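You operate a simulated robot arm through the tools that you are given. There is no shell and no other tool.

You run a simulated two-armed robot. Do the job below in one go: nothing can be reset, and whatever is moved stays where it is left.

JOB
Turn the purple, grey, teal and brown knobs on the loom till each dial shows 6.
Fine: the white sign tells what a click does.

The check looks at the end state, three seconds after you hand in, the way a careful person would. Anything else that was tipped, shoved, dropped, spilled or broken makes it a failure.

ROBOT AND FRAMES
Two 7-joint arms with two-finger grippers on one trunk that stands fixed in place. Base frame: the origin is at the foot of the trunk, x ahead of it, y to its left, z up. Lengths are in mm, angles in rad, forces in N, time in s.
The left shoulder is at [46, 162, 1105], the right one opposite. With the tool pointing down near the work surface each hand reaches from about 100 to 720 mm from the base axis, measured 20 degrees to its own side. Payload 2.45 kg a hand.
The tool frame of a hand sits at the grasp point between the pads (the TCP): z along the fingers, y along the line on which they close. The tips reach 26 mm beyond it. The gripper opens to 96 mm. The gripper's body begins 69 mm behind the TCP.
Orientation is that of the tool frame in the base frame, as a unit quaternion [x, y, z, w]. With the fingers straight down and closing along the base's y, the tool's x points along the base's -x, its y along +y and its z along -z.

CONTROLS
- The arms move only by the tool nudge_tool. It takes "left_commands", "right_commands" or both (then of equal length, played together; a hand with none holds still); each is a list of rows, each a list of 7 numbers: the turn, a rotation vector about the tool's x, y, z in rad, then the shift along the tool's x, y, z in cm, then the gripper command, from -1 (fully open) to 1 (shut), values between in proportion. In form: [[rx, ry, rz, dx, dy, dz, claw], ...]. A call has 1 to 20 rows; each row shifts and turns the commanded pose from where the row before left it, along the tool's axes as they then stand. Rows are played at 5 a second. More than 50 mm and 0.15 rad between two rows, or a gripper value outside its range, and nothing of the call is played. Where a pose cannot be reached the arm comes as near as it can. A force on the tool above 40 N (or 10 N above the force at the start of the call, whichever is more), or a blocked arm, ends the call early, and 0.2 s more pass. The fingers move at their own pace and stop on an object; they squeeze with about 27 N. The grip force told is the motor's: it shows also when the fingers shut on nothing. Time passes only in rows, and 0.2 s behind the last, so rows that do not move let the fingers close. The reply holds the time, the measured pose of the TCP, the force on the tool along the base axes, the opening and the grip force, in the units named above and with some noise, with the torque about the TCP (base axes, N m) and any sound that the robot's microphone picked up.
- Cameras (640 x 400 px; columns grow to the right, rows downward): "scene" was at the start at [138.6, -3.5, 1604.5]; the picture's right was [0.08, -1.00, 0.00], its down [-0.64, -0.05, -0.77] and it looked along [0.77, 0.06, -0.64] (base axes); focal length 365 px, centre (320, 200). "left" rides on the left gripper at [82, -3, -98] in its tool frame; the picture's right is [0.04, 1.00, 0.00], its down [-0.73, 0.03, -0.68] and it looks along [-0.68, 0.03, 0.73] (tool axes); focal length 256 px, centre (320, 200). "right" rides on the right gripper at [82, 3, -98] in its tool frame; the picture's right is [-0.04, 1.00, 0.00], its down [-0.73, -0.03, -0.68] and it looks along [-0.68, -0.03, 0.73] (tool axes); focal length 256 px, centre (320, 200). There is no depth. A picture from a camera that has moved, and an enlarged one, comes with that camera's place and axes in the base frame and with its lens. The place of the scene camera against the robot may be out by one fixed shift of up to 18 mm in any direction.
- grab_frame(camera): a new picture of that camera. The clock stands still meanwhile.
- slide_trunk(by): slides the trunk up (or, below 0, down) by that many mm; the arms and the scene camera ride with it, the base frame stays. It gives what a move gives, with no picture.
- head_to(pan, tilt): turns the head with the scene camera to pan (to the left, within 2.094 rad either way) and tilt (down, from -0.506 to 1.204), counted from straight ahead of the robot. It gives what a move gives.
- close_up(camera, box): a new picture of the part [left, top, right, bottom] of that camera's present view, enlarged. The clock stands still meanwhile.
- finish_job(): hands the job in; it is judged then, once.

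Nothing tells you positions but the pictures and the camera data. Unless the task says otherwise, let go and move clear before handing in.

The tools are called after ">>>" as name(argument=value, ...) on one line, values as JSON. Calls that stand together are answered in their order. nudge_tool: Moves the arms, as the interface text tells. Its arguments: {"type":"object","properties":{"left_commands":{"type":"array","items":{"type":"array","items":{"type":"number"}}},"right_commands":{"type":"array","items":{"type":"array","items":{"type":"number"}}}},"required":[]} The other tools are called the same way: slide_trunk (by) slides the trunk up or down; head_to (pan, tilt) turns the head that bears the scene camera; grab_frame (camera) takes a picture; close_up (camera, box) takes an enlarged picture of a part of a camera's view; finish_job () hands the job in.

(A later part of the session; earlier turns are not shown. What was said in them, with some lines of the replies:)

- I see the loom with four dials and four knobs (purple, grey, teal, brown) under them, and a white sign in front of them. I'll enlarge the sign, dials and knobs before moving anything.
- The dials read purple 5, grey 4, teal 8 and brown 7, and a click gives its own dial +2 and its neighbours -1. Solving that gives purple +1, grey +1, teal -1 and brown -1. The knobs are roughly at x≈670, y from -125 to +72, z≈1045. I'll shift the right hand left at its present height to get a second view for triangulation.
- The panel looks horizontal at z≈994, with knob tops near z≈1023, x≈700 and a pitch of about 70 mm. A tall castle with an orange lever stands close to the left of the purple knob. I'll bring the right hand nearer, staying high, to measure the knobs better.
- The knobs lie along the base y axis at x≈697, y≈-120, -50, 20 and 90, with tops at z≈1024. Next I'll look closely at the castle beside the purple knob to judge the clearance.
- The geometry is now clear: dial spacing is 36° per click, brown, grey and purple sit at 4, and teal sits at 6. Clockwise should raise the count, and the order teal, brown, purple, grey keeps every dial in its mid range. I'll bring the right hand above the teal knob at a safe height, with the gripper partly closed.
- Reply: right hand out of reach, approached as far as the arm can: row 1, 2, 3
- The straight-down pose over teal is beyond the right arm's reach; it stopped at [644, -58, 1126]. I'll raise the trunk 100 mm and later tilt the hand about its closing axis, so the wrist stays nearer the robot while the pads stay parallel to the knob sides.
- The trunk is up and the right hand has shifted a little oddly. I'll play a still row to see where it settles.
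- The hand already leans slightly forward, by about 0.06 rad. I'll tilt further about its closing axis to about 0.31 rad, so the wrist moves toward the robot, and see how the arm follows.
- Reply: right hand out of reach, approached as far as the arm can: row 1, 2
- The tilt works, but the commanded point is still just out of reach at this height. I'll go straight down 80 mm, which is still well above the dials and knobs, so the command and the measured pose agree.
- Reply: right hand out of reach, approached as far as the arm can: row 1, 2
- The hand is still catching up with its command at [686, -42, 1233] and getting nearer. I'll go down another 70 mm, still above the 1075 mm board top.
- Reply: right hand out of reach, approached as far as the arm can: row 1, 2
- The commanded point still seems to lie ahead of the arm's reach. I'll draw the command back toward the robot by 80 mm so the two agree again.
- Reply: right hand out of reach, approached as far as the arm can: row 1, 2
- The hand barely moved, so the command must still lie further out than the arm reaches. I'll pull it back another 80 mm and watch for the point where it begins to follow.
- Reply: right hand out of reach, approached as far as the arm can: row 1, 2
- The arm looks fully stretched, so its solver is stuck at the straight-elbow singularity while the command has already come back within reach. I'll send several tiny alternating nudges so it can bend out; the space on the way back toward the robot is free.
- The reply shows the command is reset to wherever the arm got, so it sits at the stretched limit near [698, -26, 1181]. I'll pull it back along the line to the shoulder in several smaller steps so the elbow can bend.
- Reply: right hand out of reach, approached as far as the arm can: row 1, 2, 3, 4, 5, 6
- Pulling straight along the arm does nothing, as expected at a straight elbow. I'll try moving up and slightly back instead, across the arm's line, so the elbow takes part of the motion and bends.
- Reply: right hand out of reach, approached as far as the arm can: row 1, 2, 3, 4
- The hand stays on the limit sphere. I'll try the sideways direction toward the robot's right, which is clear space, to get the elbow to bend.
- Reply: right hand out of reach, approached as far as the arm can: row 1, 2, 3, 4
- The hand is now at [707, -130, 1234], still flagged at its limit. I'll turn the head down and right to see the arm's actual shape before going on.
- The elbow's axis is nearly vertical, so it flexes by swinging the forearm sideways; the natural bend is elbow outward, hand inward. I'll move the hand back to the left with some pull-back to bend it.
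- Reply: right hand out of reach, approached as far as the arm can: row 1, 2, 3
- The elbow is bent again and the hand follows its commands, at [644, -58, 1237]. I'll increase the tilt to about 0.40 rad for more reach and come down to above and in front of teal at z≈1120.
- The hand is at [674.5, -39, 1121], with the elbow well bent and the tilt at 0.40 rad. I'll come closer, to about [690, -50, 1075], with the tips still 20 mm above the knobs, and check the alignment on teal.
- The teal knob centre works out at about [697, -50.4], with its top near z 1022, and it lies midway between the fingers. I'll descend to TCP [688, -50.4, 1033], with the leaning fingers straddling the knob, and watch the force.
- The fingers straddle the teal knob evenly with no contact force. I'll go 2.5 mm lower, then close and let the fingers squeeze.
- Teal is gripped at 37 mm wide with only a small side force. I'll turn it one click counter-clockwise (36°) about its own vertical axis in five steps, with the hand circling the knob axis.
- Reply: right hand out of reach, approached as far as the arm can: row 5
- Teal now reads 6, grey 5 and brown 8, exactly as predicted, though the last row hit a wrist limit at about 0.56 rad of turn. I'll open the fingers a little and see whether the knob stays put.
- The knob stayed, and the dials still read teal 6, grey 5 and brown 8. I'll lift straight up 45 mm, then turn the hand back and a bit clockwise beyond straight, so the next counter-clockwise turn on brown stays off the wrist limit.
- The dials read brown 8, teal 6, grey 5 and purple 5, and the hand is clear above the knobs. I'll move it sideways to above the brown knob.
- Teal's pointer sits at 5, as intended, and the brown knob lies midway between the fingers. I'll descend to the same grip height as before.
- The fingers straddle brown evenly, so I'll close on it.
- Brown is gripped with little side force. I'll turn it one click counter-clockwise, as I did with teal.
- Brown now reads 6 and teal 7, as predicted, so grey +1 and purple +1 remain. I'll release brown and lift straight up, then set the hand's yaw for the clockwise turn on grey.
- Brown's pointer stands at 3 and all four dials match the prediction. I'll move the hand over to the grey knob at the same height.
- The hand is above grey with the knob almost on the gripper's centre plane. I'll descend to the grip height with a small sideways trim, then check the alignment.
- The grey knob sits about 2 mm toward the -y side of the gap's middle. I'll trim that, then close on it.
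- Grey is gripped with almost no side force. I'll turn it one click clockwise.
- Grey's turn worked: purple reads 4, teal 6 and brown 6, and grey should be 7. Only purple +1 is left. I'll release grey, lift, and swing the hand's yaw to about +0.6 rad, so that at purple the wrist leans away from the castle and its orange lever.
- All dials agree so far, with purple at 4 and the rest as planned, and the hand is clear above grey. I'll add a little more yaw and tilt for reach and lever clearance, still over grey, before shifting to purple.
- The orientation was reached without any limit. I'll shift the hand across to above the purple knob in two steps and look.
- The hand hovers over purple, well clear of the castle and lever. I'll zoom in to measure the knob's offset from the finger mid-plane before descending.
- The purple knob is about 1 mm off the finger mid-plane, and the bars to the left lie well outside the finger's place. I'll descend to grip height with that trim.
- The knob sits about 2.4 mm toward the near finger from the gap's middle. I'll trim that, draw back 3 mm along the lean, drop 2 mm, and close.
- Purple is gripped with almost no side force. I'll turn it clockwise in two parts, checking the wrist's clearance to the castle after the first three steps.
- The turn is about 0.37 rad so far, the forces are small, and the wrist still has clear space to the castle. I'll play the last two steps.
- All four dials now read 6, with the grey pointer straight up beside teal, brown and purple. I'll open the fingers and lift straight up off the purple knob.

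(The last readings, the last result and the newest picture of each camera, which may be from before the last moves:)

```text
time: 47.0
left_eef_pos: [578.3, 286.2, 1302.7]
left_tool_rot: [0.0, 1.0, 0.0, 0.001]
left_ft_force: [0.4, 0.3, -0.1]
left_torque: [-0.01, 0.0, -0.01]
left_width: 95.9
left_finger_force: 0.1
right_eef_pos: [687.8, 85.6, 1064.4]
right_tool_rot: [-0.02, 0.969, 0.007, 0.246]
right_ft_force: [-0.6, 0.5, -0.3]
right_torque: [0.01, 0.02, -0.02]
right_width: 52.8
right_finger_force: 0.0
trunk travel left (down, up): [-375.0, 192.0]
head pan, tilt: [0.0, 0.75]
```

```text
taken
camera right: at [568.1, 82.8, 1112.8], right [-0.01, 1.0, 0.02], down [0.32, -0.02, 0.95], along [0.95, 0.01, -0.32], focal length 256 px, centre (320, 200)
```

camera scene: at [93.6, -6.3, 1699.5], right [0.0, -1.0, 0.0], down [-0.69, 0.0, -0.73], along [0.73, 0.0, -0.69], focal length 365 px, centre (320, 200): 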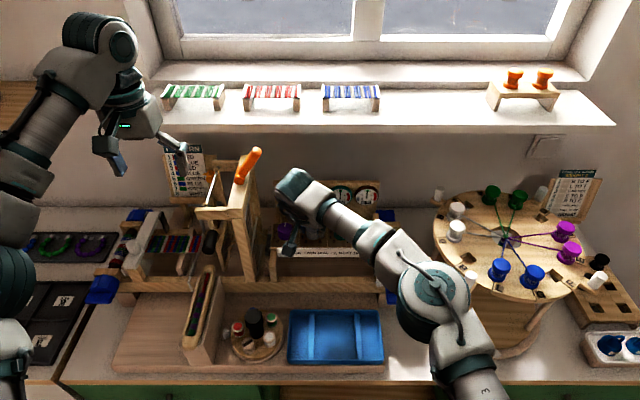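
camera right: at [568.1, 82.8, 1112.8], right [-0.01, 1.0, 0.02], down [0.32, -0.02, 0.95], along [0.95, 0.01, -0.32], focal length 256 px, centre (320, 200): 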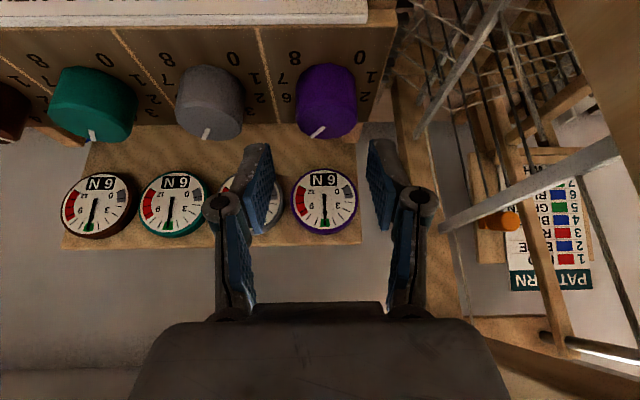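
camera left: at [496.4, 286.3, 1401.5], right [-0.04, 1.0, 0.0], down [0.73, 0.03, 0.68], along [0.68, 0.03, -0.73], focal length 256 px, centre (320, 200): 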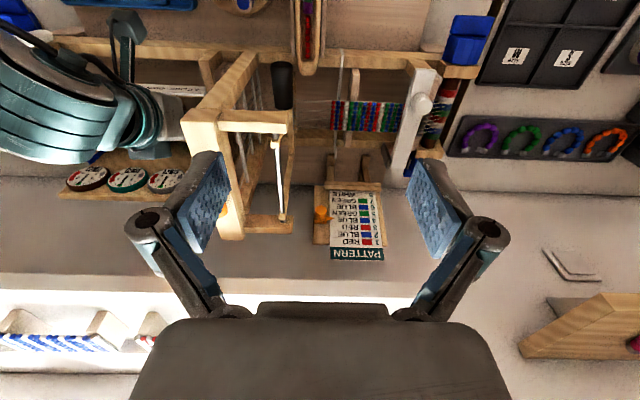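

The hand is off the knob and the dials hold at 6. I'll retreat up, back and to the right, away from the castle, so all the dials and knobs can be seen.

>>> nudge_tool(right_commands=[[0, 0, 0, 1.06, -1.9, -3.4, -0.1], [0, 0, 0, 1.06, -1.9, -3.4, -0.1], [0, 0, 0, 1.06, -1.9, -3.4, -0.1], [0, 0, 0, 2.5, -3.0, -2.0, -0.1], [0, 0, 0, 2.5, -3.0, -2.0, -0.1], [0, 0, 0, 2.5, -3.0, -2.0, -0.1], [0, 0, 0, 0, 0, 0, -0.1]])

>>> grab_frame(camera="scene")

>>> close_up(camera="scene", box=[250, 165, 410, 265])

>>> grab_frame(camera="right")

```text
time: 48.6
left_eef_pos: [579.7, 287.3, 1303.8]
left_tool_rot: [0.0, 1.0, 0.0, 0.0]
left_ft_force: [0.6, -0.3, 0.0]
left_torque: [-0.01, 0.04, -0.01]
left_width: 96.1
left_finger_force: 0.1
right_eef_pos: [520.1, -70.6, 1153.0]
right_tool_rot: [-0.02, 0.969, 0.007, 0.247]
right_ft_force: [0.3, 0.1, -0.2]
right_torque: [0.06, 0.0, 0.0]
right_width: 52.9
right_finger_force: 0.2
trunk travel left (down, up): [-375.0, 192.0]
head pan, tilt: [0.0, 0.75]
```

```text
taken
camera scene: at [91.9, -11.5, 1699.7], right [0.0, -1.0, 0.0], down [-0.69, 0.0, -0.73], along [0.73, 0.0, -0.69], focal length 365 px, centre (320, 200)
```

scene: 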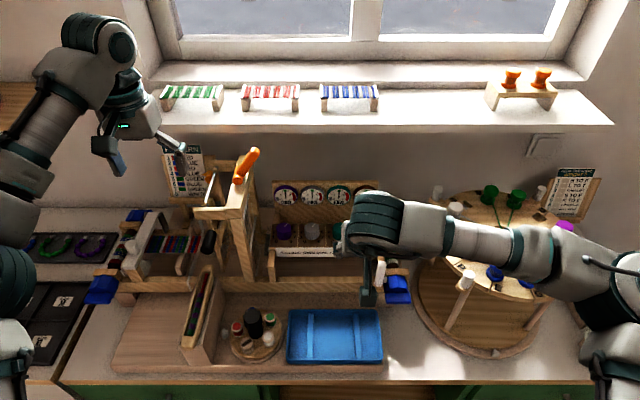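

```text
4.00 times, centred on (330, 215) of scene
camera zoom: at [91.9, -11.5, 1699.7], right [0.0, -1.0, 0.0], down [-0.69, 0.0, -0.73], along [0.73, 0.0, -0.69], focal length 1460 px, centre (280, 140)
```

zoom: 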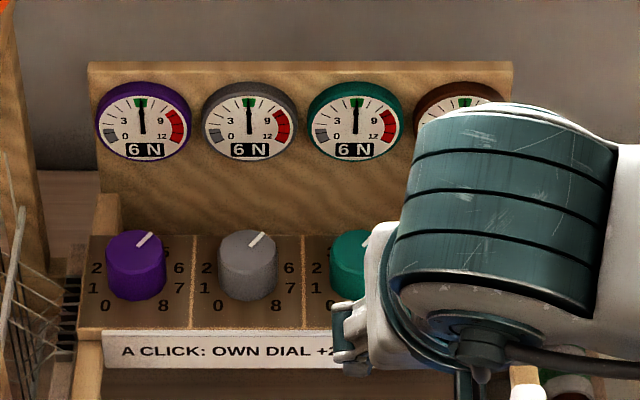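

```text
taken
camera right: at [400.6, -71.8, 1202.0], right [-0.01, 1.0, 0.02], down [0.32, -0.02, 0.95], along [0.95, 0.01, -0.32], focal length 256 px, centre (320, 200)
```

right: 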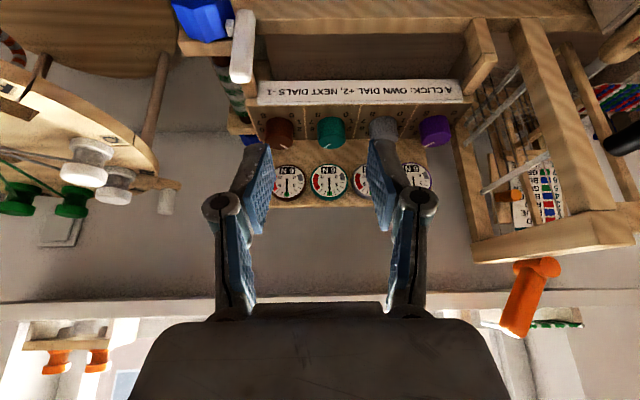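

Purple, grey and teal all read 6 N, and the hand is clear. I'll confirm brown in the right camera and check that the yarn wheel near the elbow is undisturbed.

>>> close_up(camera="right", box=[240, 90, 450, 215])

>>> close_up(camera="scene", box=[390, 150, 630, 300])

```text
3.05 times, centred on (345, 152) of right
camera zoom: at [400.6, -71.8, 1202.0], right [-0.01, 1.0, 0.02], down [0.32, -0.02, 0.95], along [0.95, 0.01, -0.32], focal length 780 px, centre (244, 345)
```

zoom: 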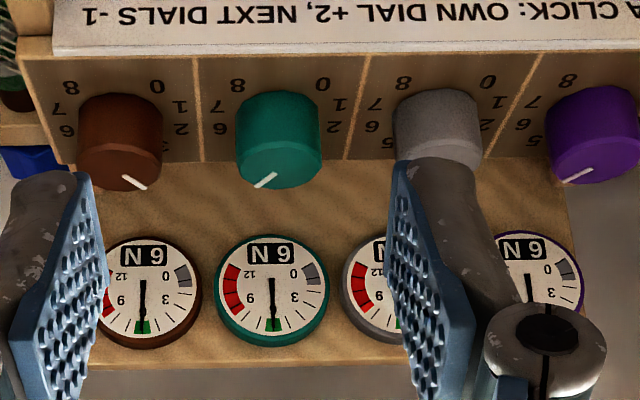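

```text
2.67 times, centred on (510, 225) of scene
camera zoom: at [91.9, -11.5, 1699.7], right [0.0, -1.0, 0.0], down [-0.69, 0.0, -0.73], along [0.73, 0.0, -0.69], focal length 973 px, centre (-187, 133)
```

zoom: 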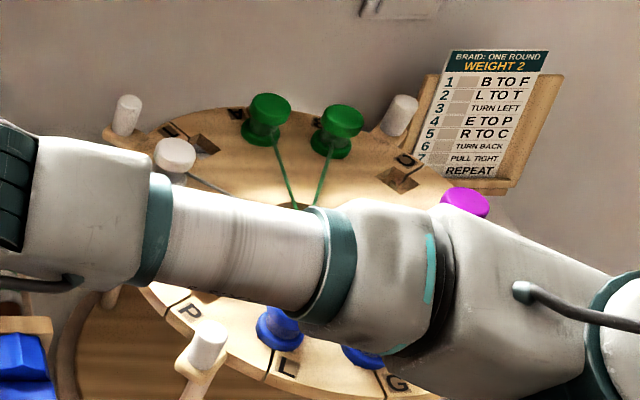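

All four dials read 6 N. The forearm passes above the yarn wheel, so I'll raise the hand 90 mm and take a last look that the wheel and everything else are as they were.

>>> nudge_tool(right_commands=[[0, 0, 0, -1.5, 0, -4.2, -0.1], [0, 0, 0, -1.5, 0, -4.2, -0.1], [0, 0, 0, 0, 0, 0, -0.1]])

>>> head_to(pan=-0.25, tilt=0.8)

>>> grab_frame(camera="scene")

>>> grab_frame(camera="right")

```text
time: 49.5
left_eef_pos: [579.9, 287.6, 1303.4]
left_tool_rot: [0.0, 1.0, 0.0, 0.001]
left_ft_force: [-0.1, -0.4, 0.1]
left_torque: [0.03, 0.0, 0.01]
left_width: 95.9
left_finger_force: 0.1
right_eef_pos: [506.0, -71.4, 1241.9]
right_tool_rot: [-0.02, 0.969, 0.005, 0.245]
right_ft_force: [-0.2, -0.4, 0.4]
right_torque: [-0.01, 0.03, 0.0]
right_width: 52.9
right_finger_force: 0.0
trunk travel left (down, up): [-375.0, 192.0]
head pan, tilt: [0.0, 0.75]
```

```text
time: 50.2
left_eef_pos: [578.0, 289.3, 1303.0]
left_tool_rot: [0.0, 1.0, 0.0, 0.001]
left_ft_force: [0.0, 0.0, 0.4]
left_torque: [0.01, 0.0, 0.02]
left_width: 96.0
left_finger_force: 0.1
right_eef_pos: [505.8, -71.9, 1241.2]
right_tool_rot: [-0.02, 0.969, 0.006, 0.247]
right_ft_force: [-0.2, 0.5, 0.1]
right_torque: [-0.01, 0.0, 0.04]
right_width: 52.9
right_finger_force: 0.1
trunk travel left (down, up): [-375.0, 192.0]
head pan, tilt: [-0.25, 0.799]
```

```text
taken
camera scene: at [86.8, -30.1, 1695.8], right [-0.25, -0.97, 0.0], down [-0.7, 0.18, -0.69], along [0.67, -0.17, -0.72], focal length 365 px, centre (320, 200)
```

scene: 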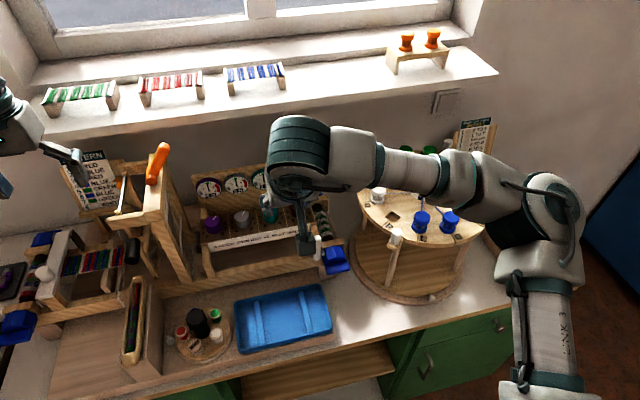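

```text
taken
camera right: at [385.9, -73.6, 1289.9], right [-0.01, 1.0, 0.02], down [0.32, -0.02, 0.95], along [0.95, 0.01, -0.32], focal length 256 px, centre (320, 200)
```

right: 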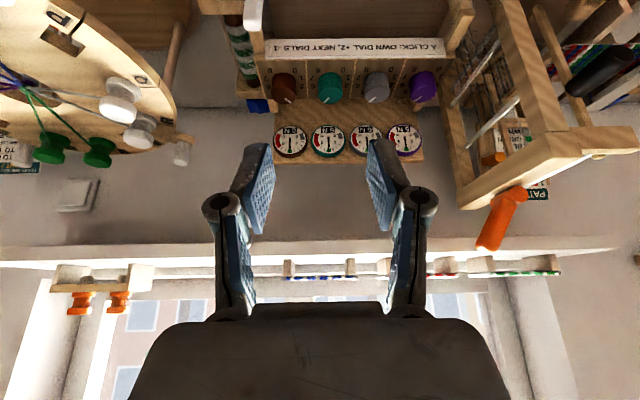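

Everything looks undisturbed and the arms are clear. One last enlarged look at the four dials before I hand in.

>>> close_up(camera="right", box=[250, 60, 450, 170])

```text
3.20 times, centred on (350, 115) of right
camera zoom: at [385.9, -73.6, 1289.9], right [-0.01, 1.0, 0.02], down [0.32, -0.02, 0.95], along [0.95, 0.01, -0.32], focal length 819 px, centre (224, 472)
```

zoom: 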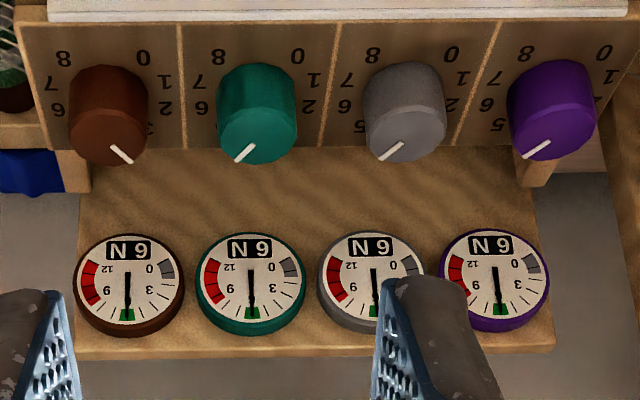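

All four dials read 6 N with their needles in the green, the hands are clear and nothing else has moved. I'm handing in the job.

>>> finish_job()

```text
The job is handed in.
```

All four dials (purple, grey, teal and brown) read 6 N with their needles in the green at my last look, and the job is handed in.

The sign says a click adds 2 to a knob's own dial and takes 1 from its neighbours. That worked out to one click clockwise on purple and grey, and one click counter-clockwise on teal and brown. Each turn changed the dials as predicted.

I let go of every knob and drew the right hand clear of the loom before handing in. In the last pictures nothing else looked tipped or moved. I raised the trunk 100 mm to help the right arm reach the knobs, and left it there.
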